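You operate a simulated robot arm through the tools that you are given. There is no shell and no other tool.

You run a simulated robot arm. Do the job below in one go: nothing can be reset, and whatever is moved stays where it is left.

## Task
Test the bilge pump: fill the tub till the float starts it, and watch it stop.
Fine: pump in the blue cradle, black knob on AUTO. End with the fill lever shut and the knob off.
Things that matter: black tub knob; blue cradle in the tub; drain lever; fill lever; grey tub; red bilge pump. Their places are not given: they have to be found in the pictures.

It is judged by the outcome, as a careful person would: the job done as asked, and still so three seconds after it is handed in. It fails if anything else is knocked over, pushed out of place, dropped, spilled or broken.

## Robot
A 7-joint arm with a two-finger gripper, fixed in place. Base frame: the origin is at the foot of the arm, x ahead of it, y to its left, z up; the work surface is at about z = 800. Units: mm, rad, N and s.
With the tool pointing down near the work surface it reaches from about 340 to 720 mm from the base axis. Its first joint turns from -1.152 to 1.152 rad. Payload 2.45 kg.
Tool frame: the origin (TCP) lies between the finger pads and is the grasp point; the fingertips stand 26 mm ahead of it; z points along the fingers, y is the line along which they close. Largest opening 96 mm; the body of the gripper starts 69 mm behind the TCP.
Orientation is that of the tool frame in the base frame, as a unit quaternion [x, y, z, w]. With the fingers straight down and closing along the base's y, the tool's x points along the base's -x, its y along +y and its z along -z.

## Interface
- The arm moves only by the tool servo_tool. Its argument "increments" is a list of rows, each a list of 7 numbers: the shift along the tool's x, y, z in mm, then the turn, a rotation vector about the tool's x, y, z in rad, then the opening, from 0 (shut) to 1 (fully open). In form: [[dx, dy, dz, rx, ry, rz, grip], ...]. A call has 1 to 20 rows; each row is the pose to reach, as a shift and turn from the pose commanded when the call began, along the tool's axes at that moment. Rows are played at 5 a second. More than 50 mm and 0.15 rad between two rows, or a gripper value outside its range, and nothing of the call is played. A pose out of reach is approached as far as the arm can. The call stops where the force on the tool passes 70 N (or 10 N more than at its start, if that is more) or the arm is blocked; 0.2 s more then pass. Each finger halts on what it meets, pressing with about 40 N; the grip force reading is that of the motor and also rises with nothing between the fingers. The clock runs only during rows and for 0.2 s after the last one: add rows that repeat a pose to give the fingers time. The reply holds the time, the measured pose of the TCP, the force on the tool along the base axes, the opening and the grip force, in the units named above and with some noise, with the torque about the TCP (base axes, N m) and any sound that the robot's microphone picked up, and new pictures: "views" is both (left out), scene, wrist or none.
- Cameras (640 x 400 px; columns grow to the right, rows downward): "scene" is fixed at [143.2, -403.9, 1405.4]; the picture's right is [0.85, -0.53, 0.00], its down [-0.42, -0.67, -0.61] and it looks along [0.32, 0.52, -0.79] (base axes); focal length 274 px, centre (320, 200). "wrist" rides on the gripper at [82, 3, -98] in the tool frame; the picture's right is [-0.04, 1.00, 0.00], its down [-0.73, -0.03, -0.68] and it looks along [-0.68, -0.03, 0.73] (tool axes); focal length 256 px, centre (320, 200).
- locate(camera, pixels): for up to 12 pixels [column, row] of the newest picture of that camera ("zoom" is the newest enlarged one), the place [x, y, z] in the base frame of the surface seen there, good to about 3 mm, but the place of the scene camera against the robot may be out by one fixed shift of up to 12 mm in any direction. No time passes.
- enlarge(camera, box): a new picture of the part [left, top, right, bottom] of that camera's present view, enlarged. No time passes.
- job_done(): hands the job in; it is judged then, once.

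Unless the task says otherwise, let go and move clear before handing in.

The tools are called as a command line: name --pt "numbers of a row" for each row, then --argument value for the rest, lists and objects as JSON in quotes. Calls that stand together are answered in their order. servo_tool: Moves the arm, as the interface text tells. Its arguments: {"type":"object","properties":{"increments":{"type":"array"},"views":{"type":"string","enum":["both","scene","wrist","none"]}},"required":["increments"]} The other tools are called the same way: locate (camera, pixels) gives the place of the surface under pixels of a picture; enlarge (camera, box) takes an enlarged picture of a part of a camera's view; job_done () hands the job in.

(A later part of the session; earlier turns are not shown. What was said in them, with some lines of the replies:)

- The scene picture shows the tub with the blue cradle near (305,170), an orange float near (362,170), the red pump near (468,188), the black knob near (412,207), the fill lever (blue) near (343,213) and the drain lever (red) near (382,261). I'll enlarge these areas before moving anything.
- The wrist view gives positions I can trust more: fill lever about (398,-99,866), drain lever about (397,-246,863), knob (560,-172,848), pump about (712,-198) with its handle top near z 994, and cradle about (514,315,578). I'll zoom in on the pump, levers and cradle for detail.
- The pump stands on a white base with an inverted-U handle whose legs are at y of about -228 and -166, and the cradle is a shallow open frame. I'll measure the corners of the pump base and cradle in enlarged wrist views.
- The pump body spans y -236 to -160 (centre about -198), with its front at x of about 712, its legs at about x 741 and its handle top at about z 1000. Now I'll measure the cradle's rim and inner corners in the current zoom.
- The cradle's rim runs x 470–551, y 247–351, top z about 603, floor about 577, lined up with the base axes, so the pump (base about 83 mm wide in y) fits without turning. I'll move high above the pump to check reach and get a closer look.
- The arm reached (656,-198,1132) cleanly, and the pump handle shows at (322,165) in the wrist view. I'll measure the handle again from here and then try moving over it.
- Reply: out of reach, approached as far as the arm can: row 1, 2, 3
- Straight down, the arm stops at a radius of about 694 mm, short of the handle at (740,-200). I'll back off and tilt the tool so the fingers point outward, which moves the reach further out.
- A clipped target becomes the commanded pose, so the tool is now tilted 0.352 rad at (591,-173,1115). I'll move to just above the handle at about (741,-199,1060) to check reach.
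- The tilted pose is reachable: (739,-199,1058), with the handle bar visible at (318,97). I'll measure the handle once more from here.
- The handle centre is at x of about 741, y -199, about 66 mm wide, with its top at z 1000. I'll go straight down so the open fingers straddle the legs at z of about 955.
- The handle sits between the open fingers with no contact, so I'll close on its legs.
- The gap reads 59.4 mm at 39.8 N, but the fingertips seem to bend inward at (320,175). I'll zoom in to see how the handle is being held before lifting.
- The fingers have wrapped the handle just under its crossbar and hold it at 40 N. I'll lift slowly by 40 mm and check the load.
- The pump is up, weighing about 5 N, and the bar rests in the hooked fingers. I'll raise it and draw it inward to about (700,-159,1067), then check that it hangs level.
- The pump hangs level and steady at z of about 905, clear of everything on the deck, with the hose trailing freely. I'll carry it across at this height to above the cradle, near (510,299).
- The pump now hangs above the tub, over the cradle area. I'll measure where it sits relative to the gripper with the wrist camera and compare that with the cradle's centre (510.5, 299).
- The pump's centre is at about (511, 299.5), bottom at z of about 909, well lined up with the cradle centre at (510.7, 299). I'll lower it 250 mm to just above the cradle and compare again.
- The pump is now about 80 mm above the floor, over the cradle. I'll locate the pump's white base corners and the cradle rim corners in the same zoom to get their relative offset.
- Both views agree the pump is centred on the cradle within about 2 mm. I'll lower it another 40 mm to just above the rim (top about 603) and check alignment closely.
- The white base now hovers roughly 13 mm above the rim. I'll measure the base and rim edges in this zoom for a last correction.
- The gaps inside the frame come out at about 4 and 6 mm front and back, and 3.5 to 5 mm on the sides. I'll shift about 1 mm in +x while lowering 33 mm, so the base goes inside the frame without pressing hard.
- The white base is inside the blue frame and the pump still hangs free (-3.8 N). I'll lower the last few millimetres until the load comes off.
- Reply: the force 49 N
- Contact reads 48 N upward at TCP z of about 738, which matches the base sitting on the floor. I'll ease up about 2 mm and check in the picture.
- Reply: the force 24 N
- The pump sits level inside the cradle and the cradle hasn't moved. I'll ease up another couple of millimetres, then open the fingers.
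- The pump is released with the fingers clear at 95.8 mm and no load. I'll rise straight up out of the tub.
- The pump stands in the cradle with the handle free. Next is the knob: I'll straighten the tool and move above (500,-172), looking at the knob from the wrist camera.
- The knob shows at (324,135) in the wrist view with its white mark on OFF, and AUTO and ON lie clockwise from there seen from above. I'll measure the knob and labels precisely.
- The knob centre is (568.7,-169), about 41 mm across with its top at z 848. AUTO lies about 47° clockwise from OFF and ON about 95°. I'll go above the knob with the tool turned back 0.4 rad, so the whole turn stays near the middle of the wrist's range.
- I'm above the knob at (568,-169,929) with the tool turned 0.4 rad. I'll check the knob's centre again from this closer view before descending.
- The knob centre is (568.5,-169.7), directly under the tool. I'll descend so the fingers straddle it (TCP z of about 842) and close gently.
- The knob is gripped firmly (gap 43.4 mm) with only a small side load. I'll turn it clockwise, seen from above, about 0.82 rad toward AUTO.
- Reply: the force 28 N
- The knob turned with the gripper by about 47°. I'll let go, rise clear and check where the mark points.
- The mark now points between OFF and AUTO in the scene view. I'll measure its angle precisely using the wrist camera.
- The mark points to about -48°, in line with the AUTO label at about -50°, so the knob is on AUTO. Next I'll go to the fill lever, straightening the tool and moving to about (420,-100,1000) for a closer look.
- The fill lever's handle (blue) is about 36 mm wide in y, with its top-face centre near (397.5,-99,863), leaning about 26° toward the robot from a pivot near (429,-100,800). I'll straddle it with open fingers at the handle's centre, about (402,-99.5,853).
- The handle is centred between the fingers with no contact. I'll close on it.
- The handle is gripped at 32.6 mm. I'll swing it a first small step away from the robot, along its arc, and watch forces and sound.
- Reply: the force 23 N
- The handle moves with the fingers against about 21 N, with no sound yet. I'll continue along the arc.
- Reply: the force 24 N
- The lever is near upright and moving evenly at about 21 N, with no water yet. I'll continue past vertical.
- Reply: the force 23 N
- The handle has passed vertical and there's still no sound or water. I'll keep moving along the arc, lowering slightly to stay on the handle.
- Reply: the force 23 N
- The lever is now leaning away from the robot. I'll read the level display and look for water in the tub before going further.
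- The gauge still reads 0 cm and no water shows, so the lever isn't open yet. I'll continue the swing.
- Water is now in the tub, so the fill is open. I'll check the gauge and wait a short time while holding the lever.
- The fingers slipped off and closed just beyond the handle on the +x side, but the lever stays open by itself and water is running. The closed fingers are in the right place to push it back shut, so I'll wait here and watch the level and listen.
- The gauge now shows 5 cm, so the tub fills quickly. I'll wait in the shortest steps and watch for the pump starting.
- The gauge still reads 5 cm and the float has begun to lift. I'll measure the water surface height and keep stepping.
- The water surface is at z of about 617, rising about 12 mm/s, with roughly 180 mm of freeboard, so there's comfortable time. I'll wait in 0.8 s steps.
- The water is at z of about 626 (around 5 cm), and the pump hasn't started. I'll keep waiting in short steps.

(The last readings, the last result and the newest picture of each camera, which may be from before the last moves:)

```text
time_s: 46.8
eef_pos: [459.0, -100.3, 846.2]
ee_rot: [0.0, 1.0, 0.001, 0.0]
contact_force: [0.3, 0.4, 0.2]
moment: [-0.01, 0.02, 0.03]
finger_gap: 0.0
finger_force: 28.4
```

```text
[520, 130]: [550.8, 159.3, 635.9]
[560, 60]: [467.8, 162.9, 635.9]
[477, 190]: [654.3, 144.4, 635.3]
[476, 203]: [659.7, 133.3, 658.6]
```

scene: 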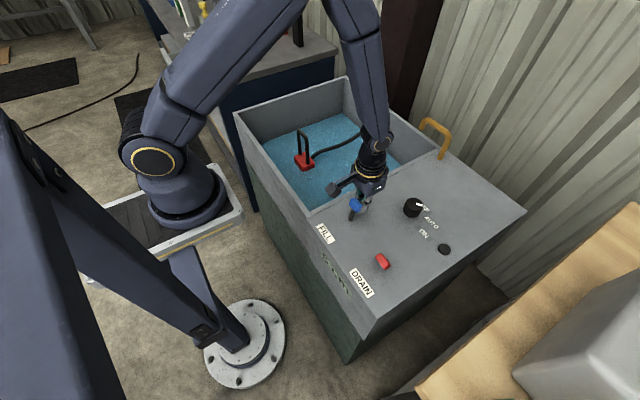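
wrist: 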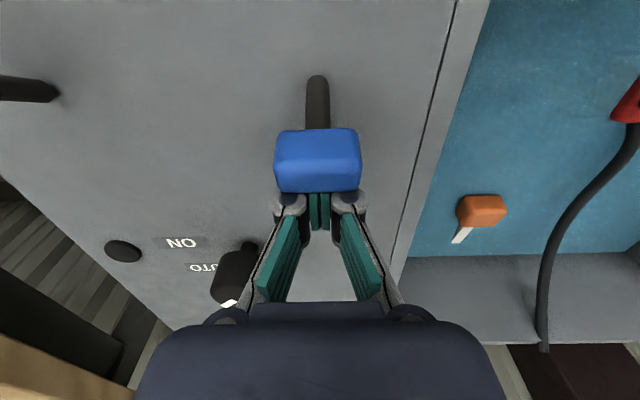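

The water is at z of about 636 (around 6 cm) and the float is rising. I'll keep watching.

servo_tool --pt "0 0 0 0 0 0 0" --pt "0 0 0 0 0 0 0" --pt "0 0 0 0 0 0 0" --views "both"

locate --camera "wrist" --pixels '[[520, 130], [560, 60], [480, 205]]'

```text
time_s: 47.6
eef_pos: [459.4, -100.5, 847.1]
ee_rot: [0.0, 1.0, 0.0, -0.001]
contact_force: [-0.6, -0.1, -0.7]
moment: [0.0, 0.0, -0.01]
finger_gap: 0.0
finger_force: 28.1
```

scene: 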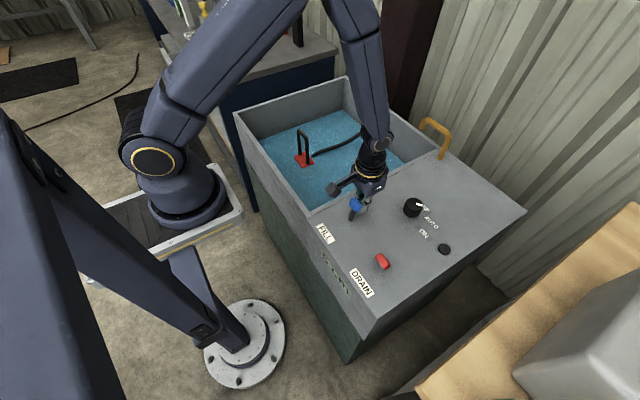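
wrist: 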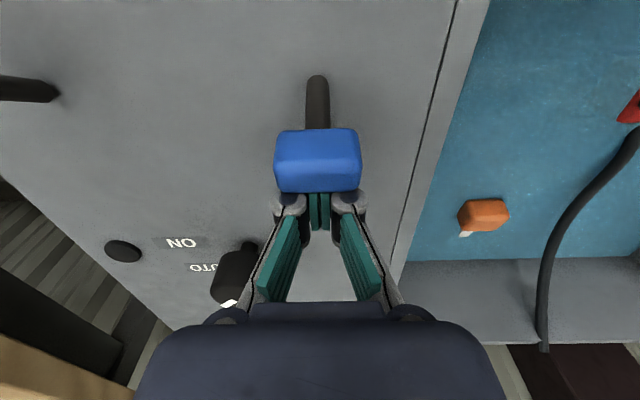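

```text
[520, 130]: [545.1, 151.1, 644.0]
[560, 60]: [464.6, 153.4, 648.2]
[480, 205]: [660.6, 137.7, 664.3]
```

The water is at z of about 646 (around 7 cm) and the arm of the float is going under. No pump sound yet, so I'll continue.

servo_tool --pt "0 0 0 0 0 0 0" --pt "0 0 0 0 0 0 0" --views "wrist"

locate --camera "wrist" --pixels '[[520, 130], [560, 60], [480, 210]]'

enlarge --camera "scene" --box '[230, 100, 400, 300]'

```text
time_s: 48.2
eef_pos: [459.9, -100.2, 848.0]
ee_rot: [0.0, 1.0, 0.0, 0.0]
contact_force: [-0.4, 0.6, -0.6]
moment: [0.02, 0.01, 0.01]
finger_gap: 0.0
finger_force: 28.8
```

wrist: 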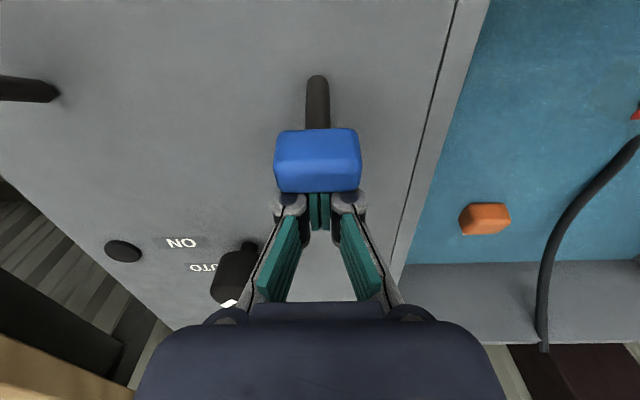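

```text
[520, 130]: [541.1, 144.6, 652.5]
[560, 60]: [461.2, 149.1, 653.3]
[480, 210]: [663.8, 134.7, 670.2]
```

```text
2.00 times, centred on (315, 200) of scene
```

zoom: 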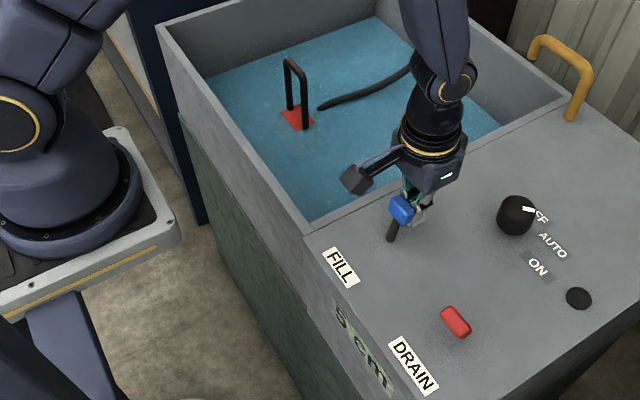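

The water is at z of about 653 (around 7.6 cm) and the float is riding up with it, top at about 670. I'll continue in short steps.

servo_tool --pt "0 0 0 0 0 0 0" --pt "0 0 0 0 0 0 0" --pt "0 0 0 0 0 0 0" --views "wrist"

locate --camera "wrist" --pixels '[[520, 130], [560, 60], [483, 215]]'

```text
time_s: 49.0
eef_pos: [459.5, -99.9, 846.5]
ee_rot: [0.0, 1.0, 0.001, 0.0]
contact_force: [-0.2, -0.1, 0.0]
moment: [0.01, 0.01, 0.0]
finger_gap: 0.0
finger_force: 28.6
```

wrist: 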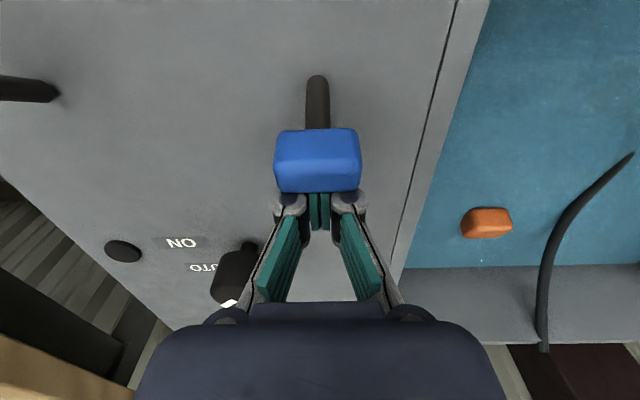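

```text
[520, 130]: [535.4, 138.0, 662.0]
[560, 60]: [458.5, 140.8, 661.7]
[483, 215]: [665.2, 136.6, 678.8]
```

The water is at z of about 662 (around 8.5 cm) and the float keeps rising, with no pump sound yet. I'll continue.

servo_tool --pt "0 0 0 0 0 0 0" --pt "0 0 0 0 0 0 0" --pt "0 0 0 0 0 0 0" --views "both"

locate --camera "wrist" --pixels '[[520, 130], [560, 60], [483, 217]]'

```text
time_s: 49.8
eef_pos: [459.6, -99.7, 847.3]
ee_rot: [0.0, 1.0, 0.0, 0.0]
contact_force: [0.1, -0.1, -0.8]
moment: [-0.03, 0.0, -0.01]
finger_gap: 0.0
finger_force: 28.3
```

scene: 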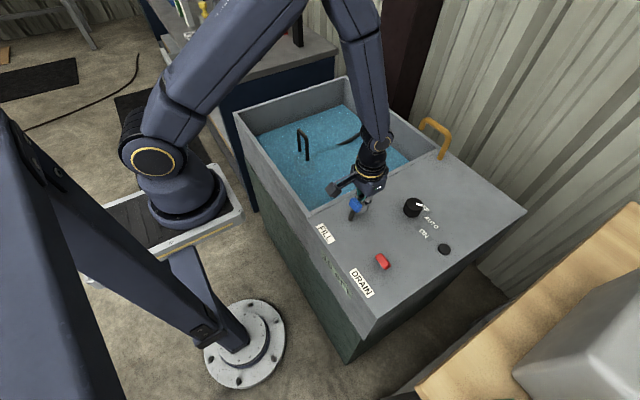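
wrist: 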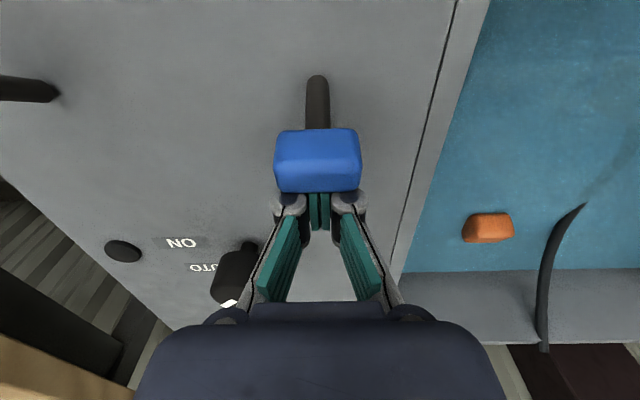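

```text
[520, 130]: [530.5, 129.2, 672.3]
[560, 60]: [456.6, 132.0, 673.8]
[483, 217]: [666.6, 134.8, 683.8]
```

The water is at z of about 673 (around 9.6 cm) with the rim at about 800, so there's still room. I'll continue while listening.

servo_tool --pt "0 0 0 0 0 0 0" --pt "0 0 0 0 0 0 0" --pt "0 0 0 0 0 0 0" --views "both"

locate --camera "wrist" --pixels '[[520, 130], [560, 60], [485, 222]]'

enlarge --camera "scene" --box '[230, 100, 400, 300]'

```text
time_s: 50.6
eef_pos: [459.6, -99.3, 847.8]
ee_rot: [0.001, 1.0, 0.0, 0.001]
contact_force: [-0.1, 0.6, 0.0]
moment: [-0.02, 0.01, 0.01]
finger_gap: 0.0
finger_force: 28.1
```

scene: 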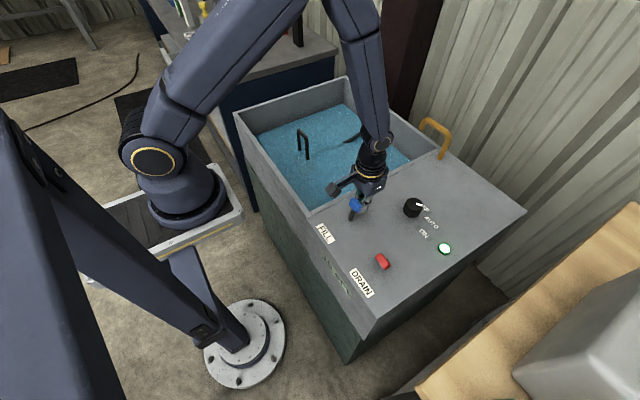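
wrist: 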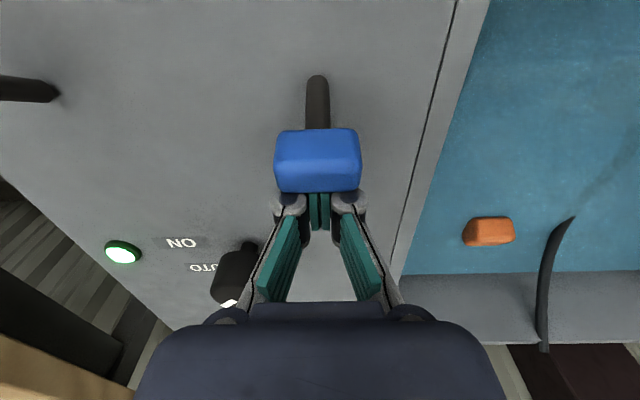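

```text
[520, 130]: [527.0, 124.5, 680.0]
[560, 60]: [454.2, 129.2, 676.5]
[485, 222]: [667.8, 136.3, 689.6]
```

```text
2.00 times, centred on (315, 200) of scene
```

zoom: 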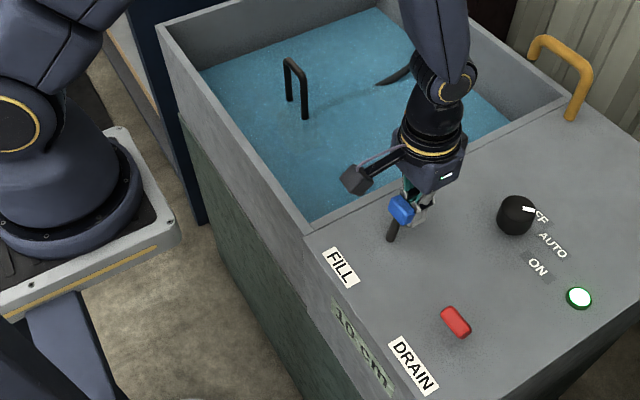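

The round black disc at (123,252) in the wrist view, the pump lamp, is now lit green with the gauge at 10 cm, so the float has started the pump. I'll shut the fill now, first locating the handle relative to the closed fingers.

locate --camera "wrist" --pixels '[[318, 133], [318, 145], [318, 160], [318, 175], [318, 188], [318, 80], [318, 110]]'

enlarge --camera "scene" --box '[320, 160, 400, 230]'

```text
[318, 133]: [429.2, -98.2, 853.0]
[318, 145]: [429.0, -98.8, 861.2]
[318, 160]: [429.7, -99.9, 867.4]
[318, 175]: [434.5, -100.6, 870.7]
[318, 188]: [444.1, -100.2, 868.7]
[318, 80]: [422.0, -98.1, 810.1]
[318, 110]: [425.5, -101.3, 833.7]
```

```text
5.71 times, centred on (360, 195) of scene
```

zoom: 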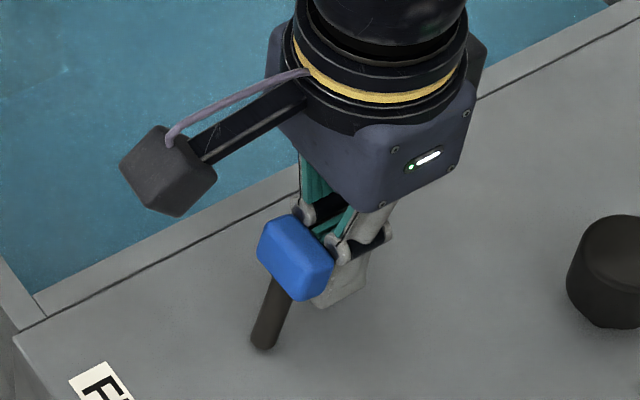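

The handle is at x 429–447 with its top at z of about 871, and the closed fingers are just beyond it at x 448–472. I'll raise slightly and push the lever back toward the robot.

servo_tool --pt "0 0 -10 0 0 0 0" --pt "4 0 -10 0 0 0 0" --pt "8 0 -10 0 0 0 0" --pt "12 0 -10 0 0 0 0" --pt "16 0 -10 0 0 0 0" --views "both"

```text
time_s: 51.8
eef_pos: [443.1, -99.7, 856.5]
ee_rot: [-0.001, 1.0, 0.0, 0.0]
contact_force: [-0.8, -0.2, 0.2]
moment: [-0.05, 0.02, -0.01]
finger_gap: 6.2
finger_force: 28.2
```

scene: 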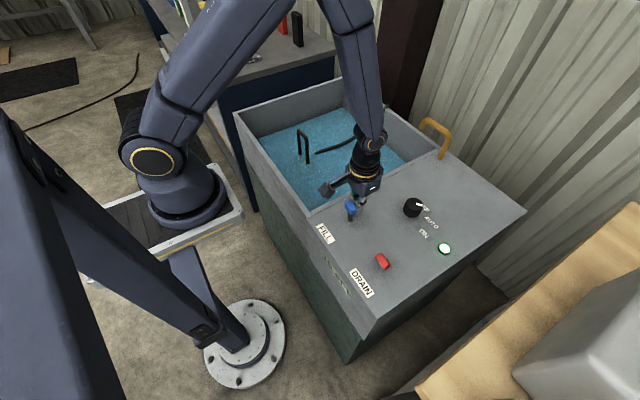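
wrist: 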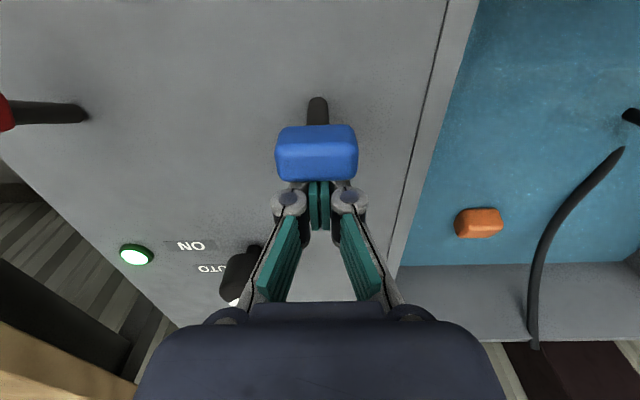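

The lamp is still green and no force shows on the fingers. I'll locate the handle to see whether it has moved.

locate --camera "wrist" --pixels '[[318, 133], [318, 145], [318, 160], [318, 175], [318, 103], [520, 130], [482, 222]]'

servo_tool --pt "4 0 0 0 0 0 0" --pt "8 0 0 0 0 0 0" --views "both"

locate --camera "wrist" --pixels '[[318, 133], [318, 145], [318, 160], [318, 175], [318, 103], [520, 130], [482, 222]]'

```text
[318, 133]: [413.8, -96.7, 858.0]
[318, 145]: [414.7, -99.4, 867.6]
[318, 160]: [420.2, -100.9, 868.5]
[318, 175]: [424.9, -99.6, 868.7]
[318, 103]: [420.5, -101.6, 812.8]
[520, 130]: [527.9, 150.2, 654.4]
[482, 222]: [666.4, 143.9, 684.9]
```

```text
time_s: 52.4
eef_pos: [434.1, -99.5, 856.8]
ee_rot: [0.0, 1.0, 0.0, 0.0]
contact_force: [0.1, -0.2, -0.6]
moment: [0.0, -0.01, 0.01]
finger_gap: 0.3
finger_force: 28.3
```

scene: 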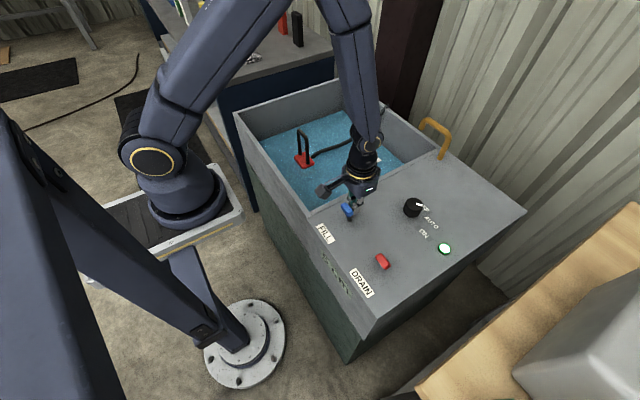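
wrist: 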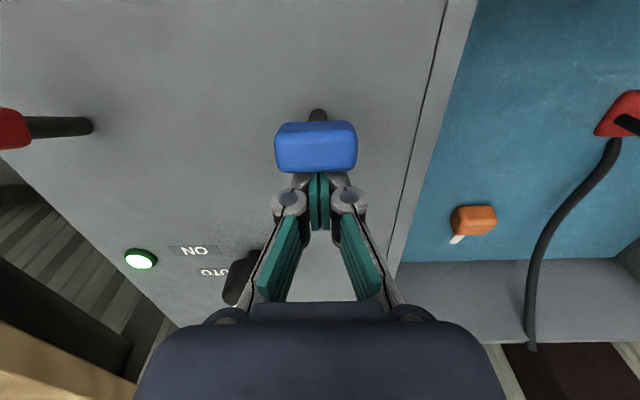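

```text
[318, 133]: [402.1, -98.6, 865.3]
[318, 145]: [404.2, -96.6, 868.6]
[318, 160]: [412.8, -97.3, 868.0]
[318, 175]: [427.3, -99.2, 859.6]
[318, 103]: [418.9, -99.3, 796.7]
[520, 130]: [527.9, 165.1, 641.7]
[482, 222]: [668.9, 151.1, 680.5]
```

The lever is moving back (near edge now about 402) and the water level is dropping (about 642). I'll keep pushing toward its original rest position.

servo_tool --pt "4 0 0 0 0 0 0" --pt "8 0 0 0 0 0 0" --views "both"

locate --camera "wrist" --pixels '[[318, 123], [318, 133], [318, 145], [318, 160], [318, 170], [520, 130]]'

```text
time_s: 53.0
eef_pos: [426.9, -101.1, 857.9]
ee_rot: [-0.002, 1.0, 0.0, 0.0]
contact_force: [0.0, 0.4, 0.6]
moment: [-0.03, 0.0, 0.0]
finger_gap: 0.0
finger_force: 28.5
```

scene: 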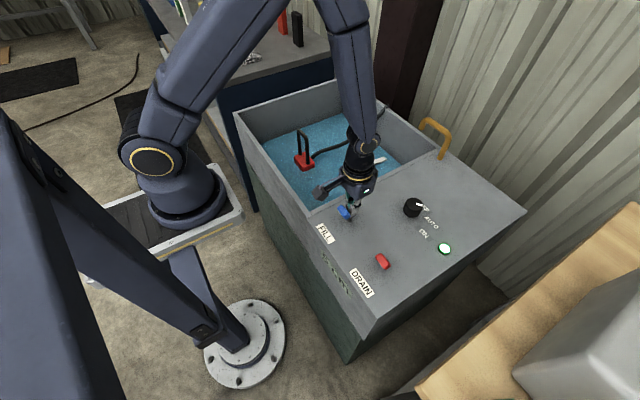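
wrist: 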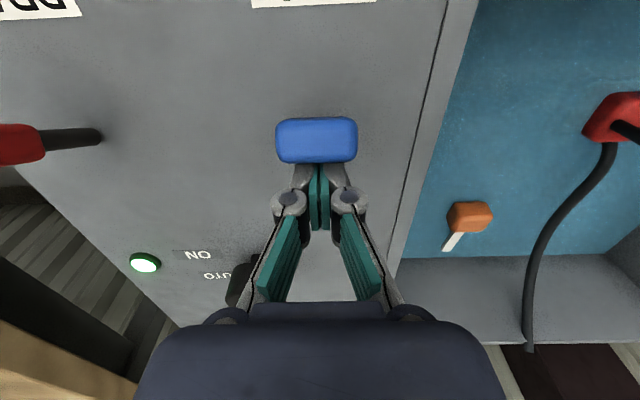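

```text
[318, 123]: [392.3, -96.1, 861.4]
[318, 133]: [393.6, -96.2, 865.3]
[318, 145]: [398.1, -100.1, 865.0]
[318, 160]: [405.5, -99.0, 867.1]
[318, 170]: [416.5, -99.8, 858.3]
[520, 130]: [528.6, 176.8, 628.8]
```

The lever is nearly back at its start (top face now 392–405 against 389–405 originally). I'll push a few more millimetres until it meets its stop.

servo_tool --pt "2 0 0 0 0 0 0" --pt "4 0 0 0 0 0 0" --views "both"

locate --camera "wrist" --pixels '[[318, 123], [318, 133], [318, 145], [318, 155], [318, 160], [520, 130]]'

```text
time_s: 53.6
eef_pos: [424.3, -100.5, 858.2]
ee_rot: [-0.001, 1.0, 0.0, 0.001]
contact_force: [8.2, 0.4, -2.5]
moment: [-0.04, -0.14, -0.03]
finger_gap: 6.2
finger_force: 28.3
```

scene: 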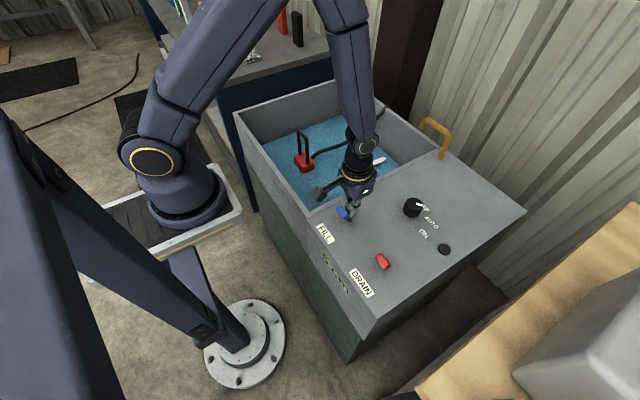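
wrist: 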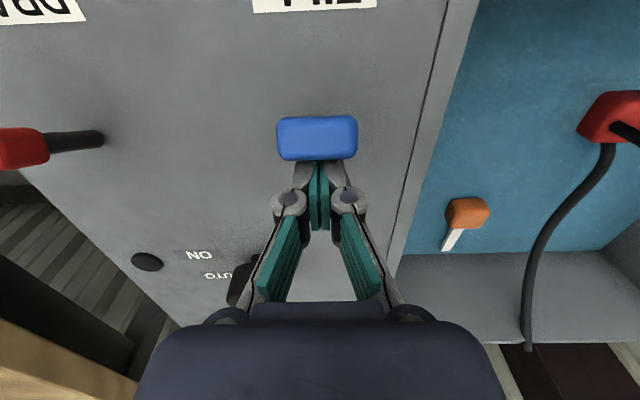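

```text
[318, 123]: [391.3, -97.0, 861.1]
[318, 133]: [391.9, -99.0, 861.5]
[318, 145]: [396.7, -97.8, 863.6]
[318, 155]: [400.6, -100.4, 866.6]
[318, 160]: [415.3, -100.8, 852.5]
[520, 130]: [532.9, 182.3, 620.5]
```

The lever meets its stop (8 N), back at its original lean, and the lamp at (147,262) is now dark: the pump stopped with the water at about z 620. I'll press 2 mm more to seat the lever fully and confirm.

servo_tool --pt "1 0 0 0 0 0 0" --pt "2.5 0 0 0 0 0 0" --views "both"

locate --camera "wrist" --pixels '[[318, 123], [318, 133], [318, 145], [318, 155], [520, 130], [560, 60]]'

enlarge --camera "scene" --box '[230, 100, 470, 300]'

```text
time_s: 54.2
eef_pos: [425.8, -100.0, 858.9]
ee_rot: [-0.001, 1.0, -0.001, 0.004]
contact_force: [23.2, 0.1, -6.9]
moment: [0.01, -0.34, -0.05]
finger_gap: 6.0
finger_force: 29.0
```

scene: 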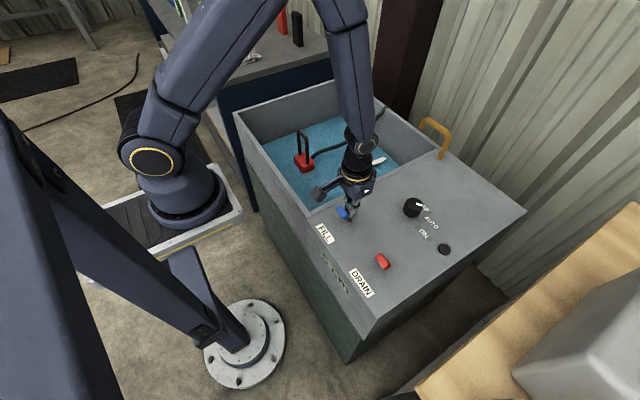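
wrist: 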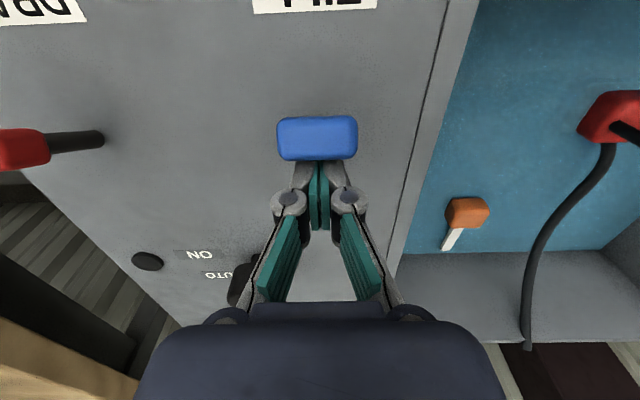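

```text
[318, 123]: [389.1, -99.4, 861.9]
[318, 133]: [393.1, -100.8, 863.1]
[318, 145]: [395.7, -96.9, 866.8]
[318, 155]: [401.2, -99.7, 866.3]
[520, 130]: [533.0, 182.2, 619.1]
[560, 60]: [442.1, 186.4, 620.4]
```

```text
2.00 times, centred on (350, 200) of scene
```

zoom: 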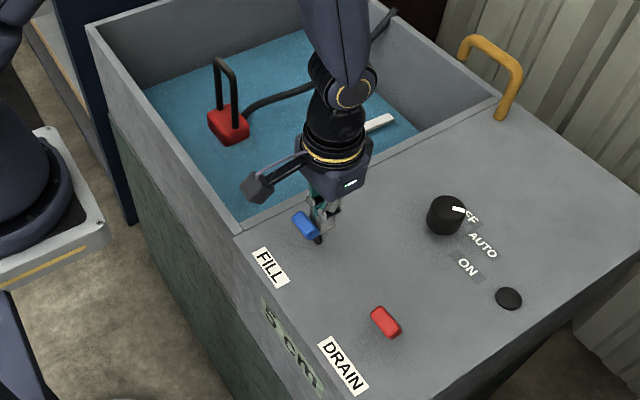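

The lever is seated against its stop, the water holds steady at z 620 and the lamp is off. I'll back the fingers off in +x, rise, and open the gripper.

servo_tool --pt "-5 0 0 0 0 0 0" --pt "-14 0 0 0 0 0 0" --pt "-20 0 -30 0 0 0 0" --pt "-20 0 -65 0 0 0 0" --pt "-20 0 -100 0 0 0 0.5" --pt "-20 0 -110 0 0 0 1" --pt "-20 0 -110 0 0 0 1" --views "both"

locate --camera "scene" --pixels '[[343, 213], [320, 190]]'

```text
time_s: 55.8
eef_pos: [440.9, -98.1, 969.0]
ee_rot: [0.0, 1.0, 0.0, 0.0]
contact_force: [0.5, -0.3, 0.2]
moment: [-0.04, -0.04, 0.0]
finger_gap: 69.8
finger_force: 0.0
```

scene: 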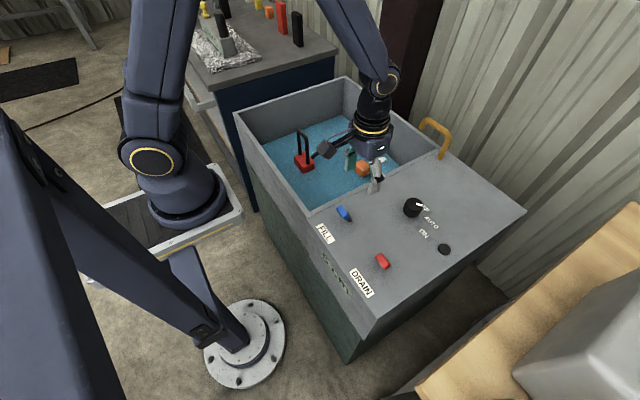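
wrist: 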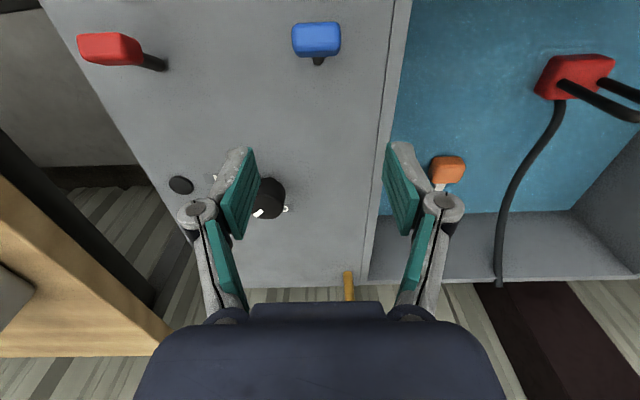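

```text
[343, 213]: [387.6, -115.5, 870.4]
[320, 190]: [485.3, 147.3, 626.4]
```

The fill lever reads the same place as at the start (scene (388,-115.5,870)). Now the knob: I'll move above it with the tool turned +0.42 rad, ready to turn it back.

servo_tool --pt "-25.5 -14.3 0 0 0 0.08 1" --pt "-51 -28.6 4 0 0 0.16 1" --pt "-76.6 -43 10 0 0 0.25 1" --pt "-102 -57.3 17 0 0 0.34 1" --pt "-127.6 -71.6 24 0 0 0.42 1" --pt "-127.6 -71.6 24 0 0 0.42 1" --views "both"

locate --camera "wrist" --pixels '[[316, 116], [311, 129], [294, 105], [346, 105], [320, 84], [320, 131], [530, 20]]'

```text
time_s: 57.2
eef_pos: [568.8, -172.7, 944.4]
ee_rot: [0.208, 0.978, 0.0, 0.0]
contact_force: [0.4, 0.0, -0.3]
moment: [-0.05, 0.01, -0.02]
finger_gap: 96.0
finger_force: 0.0
```

scene: 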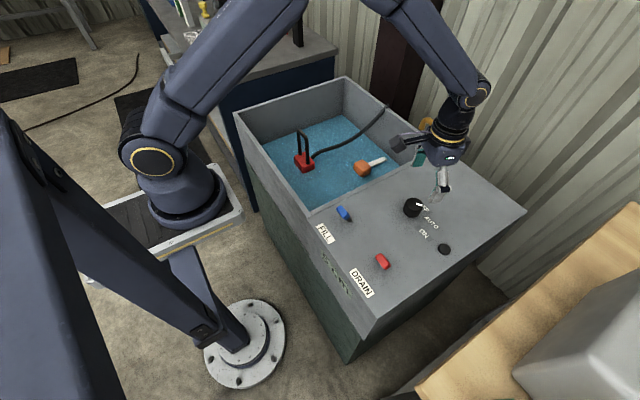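
wrist: 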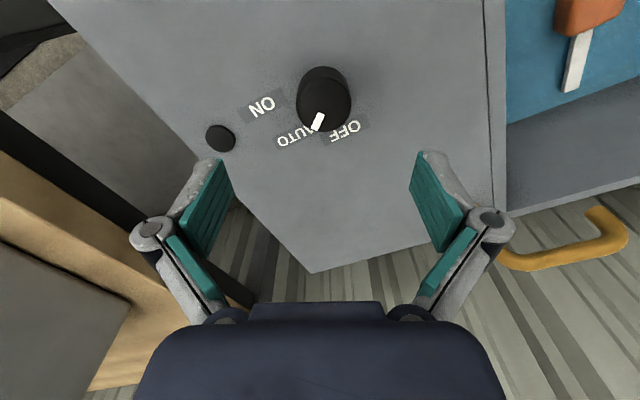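

```text
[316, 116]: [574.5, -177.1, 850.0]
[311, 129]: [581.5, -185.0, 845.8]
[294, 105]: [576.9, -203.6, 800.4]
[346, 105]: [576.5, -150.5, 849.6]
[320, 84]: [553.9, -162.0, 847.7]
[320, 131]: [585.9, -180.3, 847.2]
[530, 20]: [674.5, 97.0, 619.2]
```

The tool is about 3 mm off in y, with the knob appearing at column 323. I'll correct that while descending around the knob, then close.

servo_tool --pt "0.6 1.4 25 0 0 0 1" --pt "1.2 2.7 50 0 0 0 1" --pt "1.2 2.7 75 0 0 0 1" --pt "1.2 2.7 100 0 0 0 1" --pt "1.2 2.7 100 0 0 0 1" --views "wrist"

servo_tool --pt "0 0 0 0 0 0 0.7" --pt "0 0 0 0 0 0 0.5" --pt "0 0 0 0 0 0 0.2" --pt "0 0 0 0 0 0 0" --pt "0 0 0 0 0 0 0" --pt "0 0 0 0 0 0 0" --views "wrist"

```text
time_s: 58.4
eef_pos: [569.2, -168.0, 843.9]
ee_rot: [0.207, 0.978, 0.0, 0.0]
contact_force: [-0.6, 0.4, 0.4]
moment: [-0.01, 0.02, 0.02]
finger_gap: 96.0
finger_force: 0.1
```

wrist: 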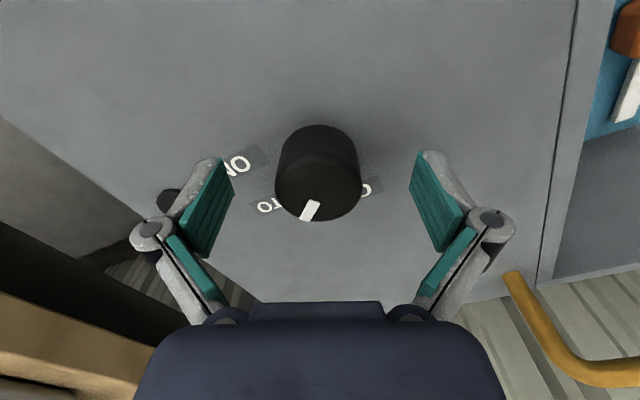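

```text
time_s: 59.8
eef_pos: [569.5, -170.1, 845.7]
ee_rot: [0.208, 0.978, 0.0, 0.0]
contact_force: [-2.9, -3.9, 2.9]
moment: [-0.08, 0.16, 0.0]
finger_gap: 43.5
finger_force: 45.3
```

wrist: 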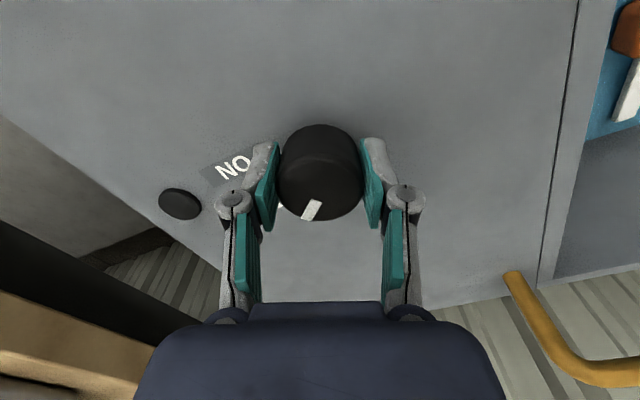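

The knob is gripped at 43.5 mm with little side load. I'll turn it back counter-clockwise, seen from above, to OFF.

servo_tool --pt "0 0 0 0 0 -0.1 0" --pt "0 0 0 0 0 -0.2 0" --pt "0 0 0 0 0 -0.3 0" --pt "0 0 0 0 0 -0.4 0" --pt "0 0 0 0 0 -0.5 0" --pt "0 0 0 0 0 -0.6 0" --pt "0 0 0 0 0 -0.7 0" --pt "0 0 0 0 0 -0.8 0" --pt "0 0 0 0 0 -0.83 0" --pt "0 0 0 0 0 -0.83 0" --views "both"

```text
time_s: 62.0
eef_pos: [568.2, -171.1, 845.6]
ee_rot: [-0.204, 0.979, -0.002, 0.002]
contact_force: [0.3, -20.0, 25.8]
moment: [-0.37, -0.78, 0.0]
finger_gap: 43.1
finger_force: 45.3
```

scene: 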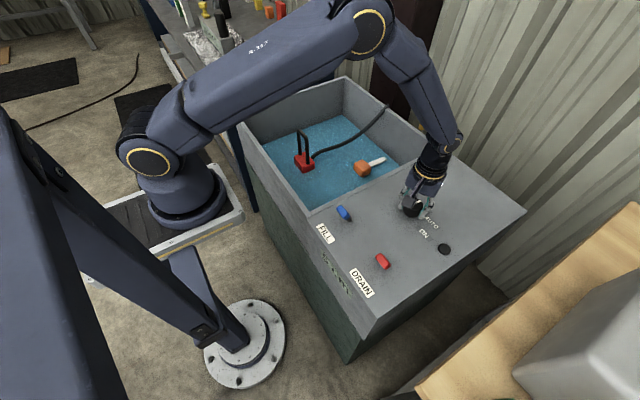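
wrist: 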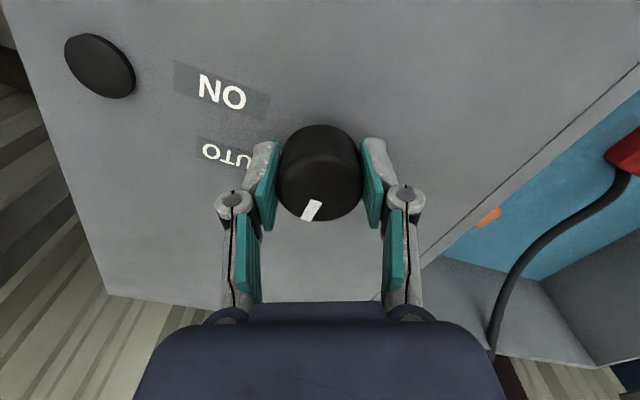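

The knob turned back with the gripper, and the wrist view matches the earlier OFF view. I'll release, rise and verify the mark.

servo_tool --pt "0 0 0 0 0 0 0.4" --pt "0 0 0 0 0 0 0.8" --pt "0 0 0 0 0 0 1" --pt "0 0 0 0 0 0 1" --pt "0 0 -30 0 0 0 1" --pt "0 0 -65 0 0 0 1" --pt "0 0 -100 0 0 0 1" --pt "0 0 -100 0 0 0 1" --views "both"

enlarge --camera "wrist" --box '[220, 20, 380, 170]'

enlarge --camera "scene" --box '[370, 170, 480, 270]'

```text
time_s: 63.8
eef_pos: [567.5, -167.9, 942.6]
ee_rot: [-0.204, 0.979, 0.0, 0.0]
contact_force: [-0.3, -0.4, 0.3]
moment: [0.03, 0.0, -0.02]
finger_gap: 95.8
finger_force: 0.0
```

scene: 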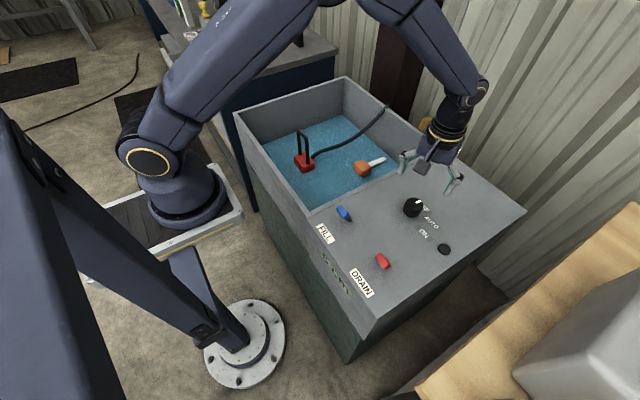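
wrist: 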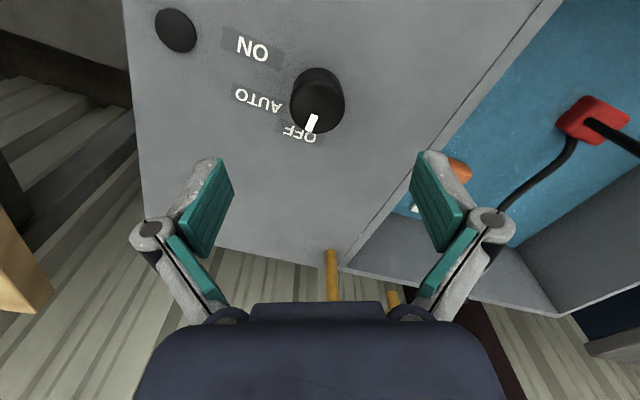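

```text
2.67 times, centred on (300, 95) of wrist
```

zoom: 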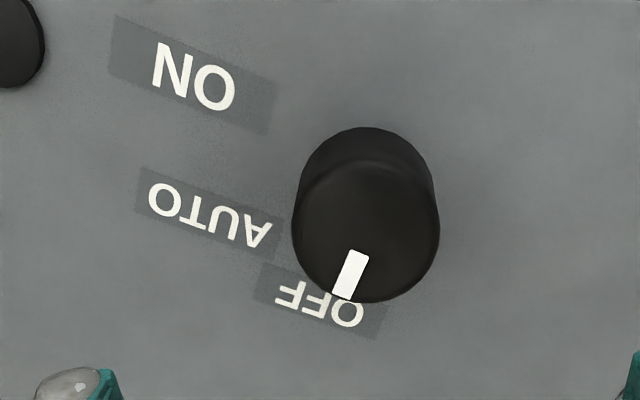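

```text
4.00 times, centred on (425, 220) of scene
```

zoom: 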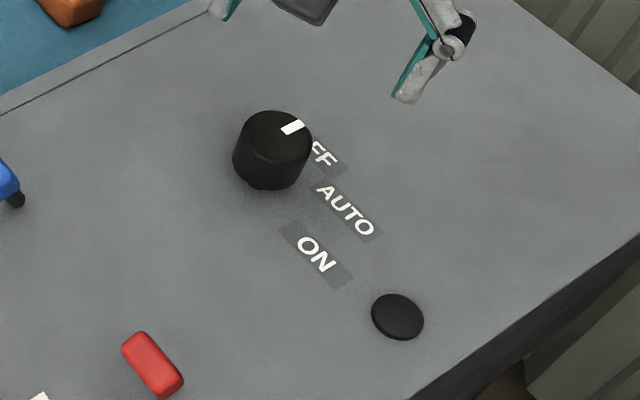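

The mark is back on OFF, matching the first picture, the lamp is dark, and the lever and tub look unchanged. I'll move up and clear, then do a last check of the level, lever and pump.

locate --camera "wrist" --pixels '[[314, 115], [309, 130], [317, 105], [560, 80], [480, 230]]'

servo_tool --pt "20 0 -35 0 0 0.1 1" --pt "45 0 -75 0 0 0.2 1" --pt "75 0 -115 0 0 0.3 1" --pt "105 0 -150 0 0 0.41 1" --pt "130 0 -180 0 0 0.41 1" --pt "130 0 -180 0 0 0.41 1" --pt "130 0 -180 0 0 0.41 1" --pt "130 0 -180 0 0 0.41 1" --views "both"

enlarge --camera "scene" --box '[230, 100, 470, 300]'

locate --camera "scene" --pixels '[[343, 213], [382, 261], [320, 190], [300, 195], [305, 162]]'

```text
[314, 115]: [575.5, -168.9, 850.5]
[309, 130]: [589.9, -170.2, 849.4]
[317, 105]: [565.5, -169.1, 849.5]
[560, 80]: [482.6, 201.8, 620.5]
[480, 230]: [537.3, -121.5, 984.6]
```

```text
time_s: 65.6
eef_pos: [449.9, -221.1, 1124.3]
ee_rot: [0.001, 1.0, 0.0, 0.0]
contact_force: [0.0, 0.4, 0.5]
moment: [-0.03, -0.04, -0.01]
finger_gap: 96.1
finger_force: 0.1
```

scene: 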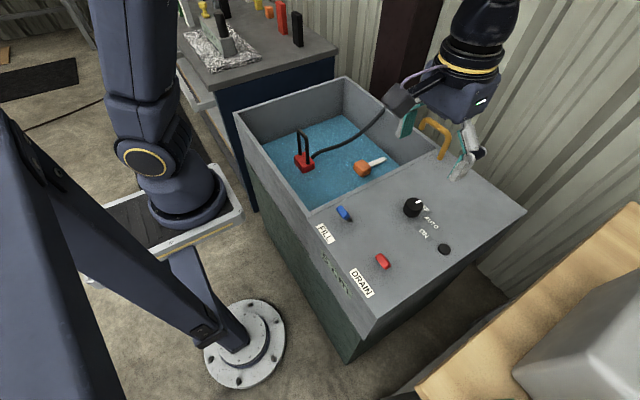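
wrist: 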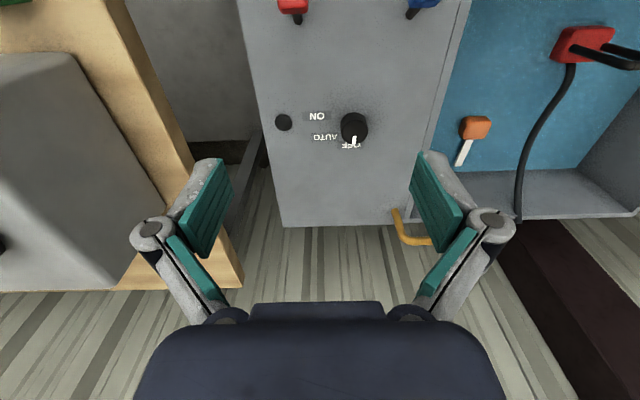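

```text
2.00 times, centred on (350, 200) of scene
```

zoom: 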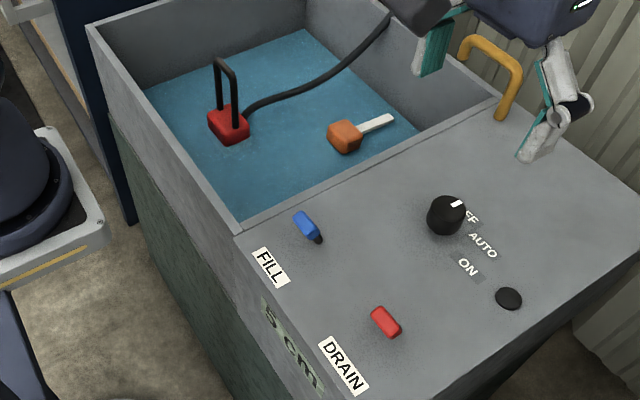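

```text
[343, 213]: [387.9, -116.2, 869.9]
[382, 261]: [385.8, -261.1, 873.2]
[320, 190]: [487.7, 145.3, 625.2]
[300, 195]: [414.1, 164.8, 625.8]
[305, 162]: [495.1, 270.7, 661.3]
```

The mark points straight at OFF (about -2°), both levers are where they started, and the water has held at z 620 (gauge 5 cm) for 10 s. The lamp is dark, the pump stands in the cradle and the arm is clear, so I'm handing in.

job_done

```text
The job is handed in.
```

The bilge pump test is done: the float started the pump with the gauge at 10 cm, and the pump stopped by itself at about 4 cm.

- **Pump:** it stands upright in the blue cradle, where I placed it before filling.
- **Test run:** I set the knob to AUTO and opened the fill lever. The lamp on the panel turned green when the pump started. I then shut the fill lever, and the lamp went dark once the water had dropped.
- **End state:** the fill lever is back at its starting position against its stop and the knob is on OFF. I didn't touch the drain lever. The gauge shows 5 cm; the water left in the tub stayed level for about 10 seconds before I handed in.

While I was opening the fill lever, the fingers slipped off its handle. The lever stayed open, and I pushed it shut afterwards with closed fingers. Nothing was spilled or knocked over.
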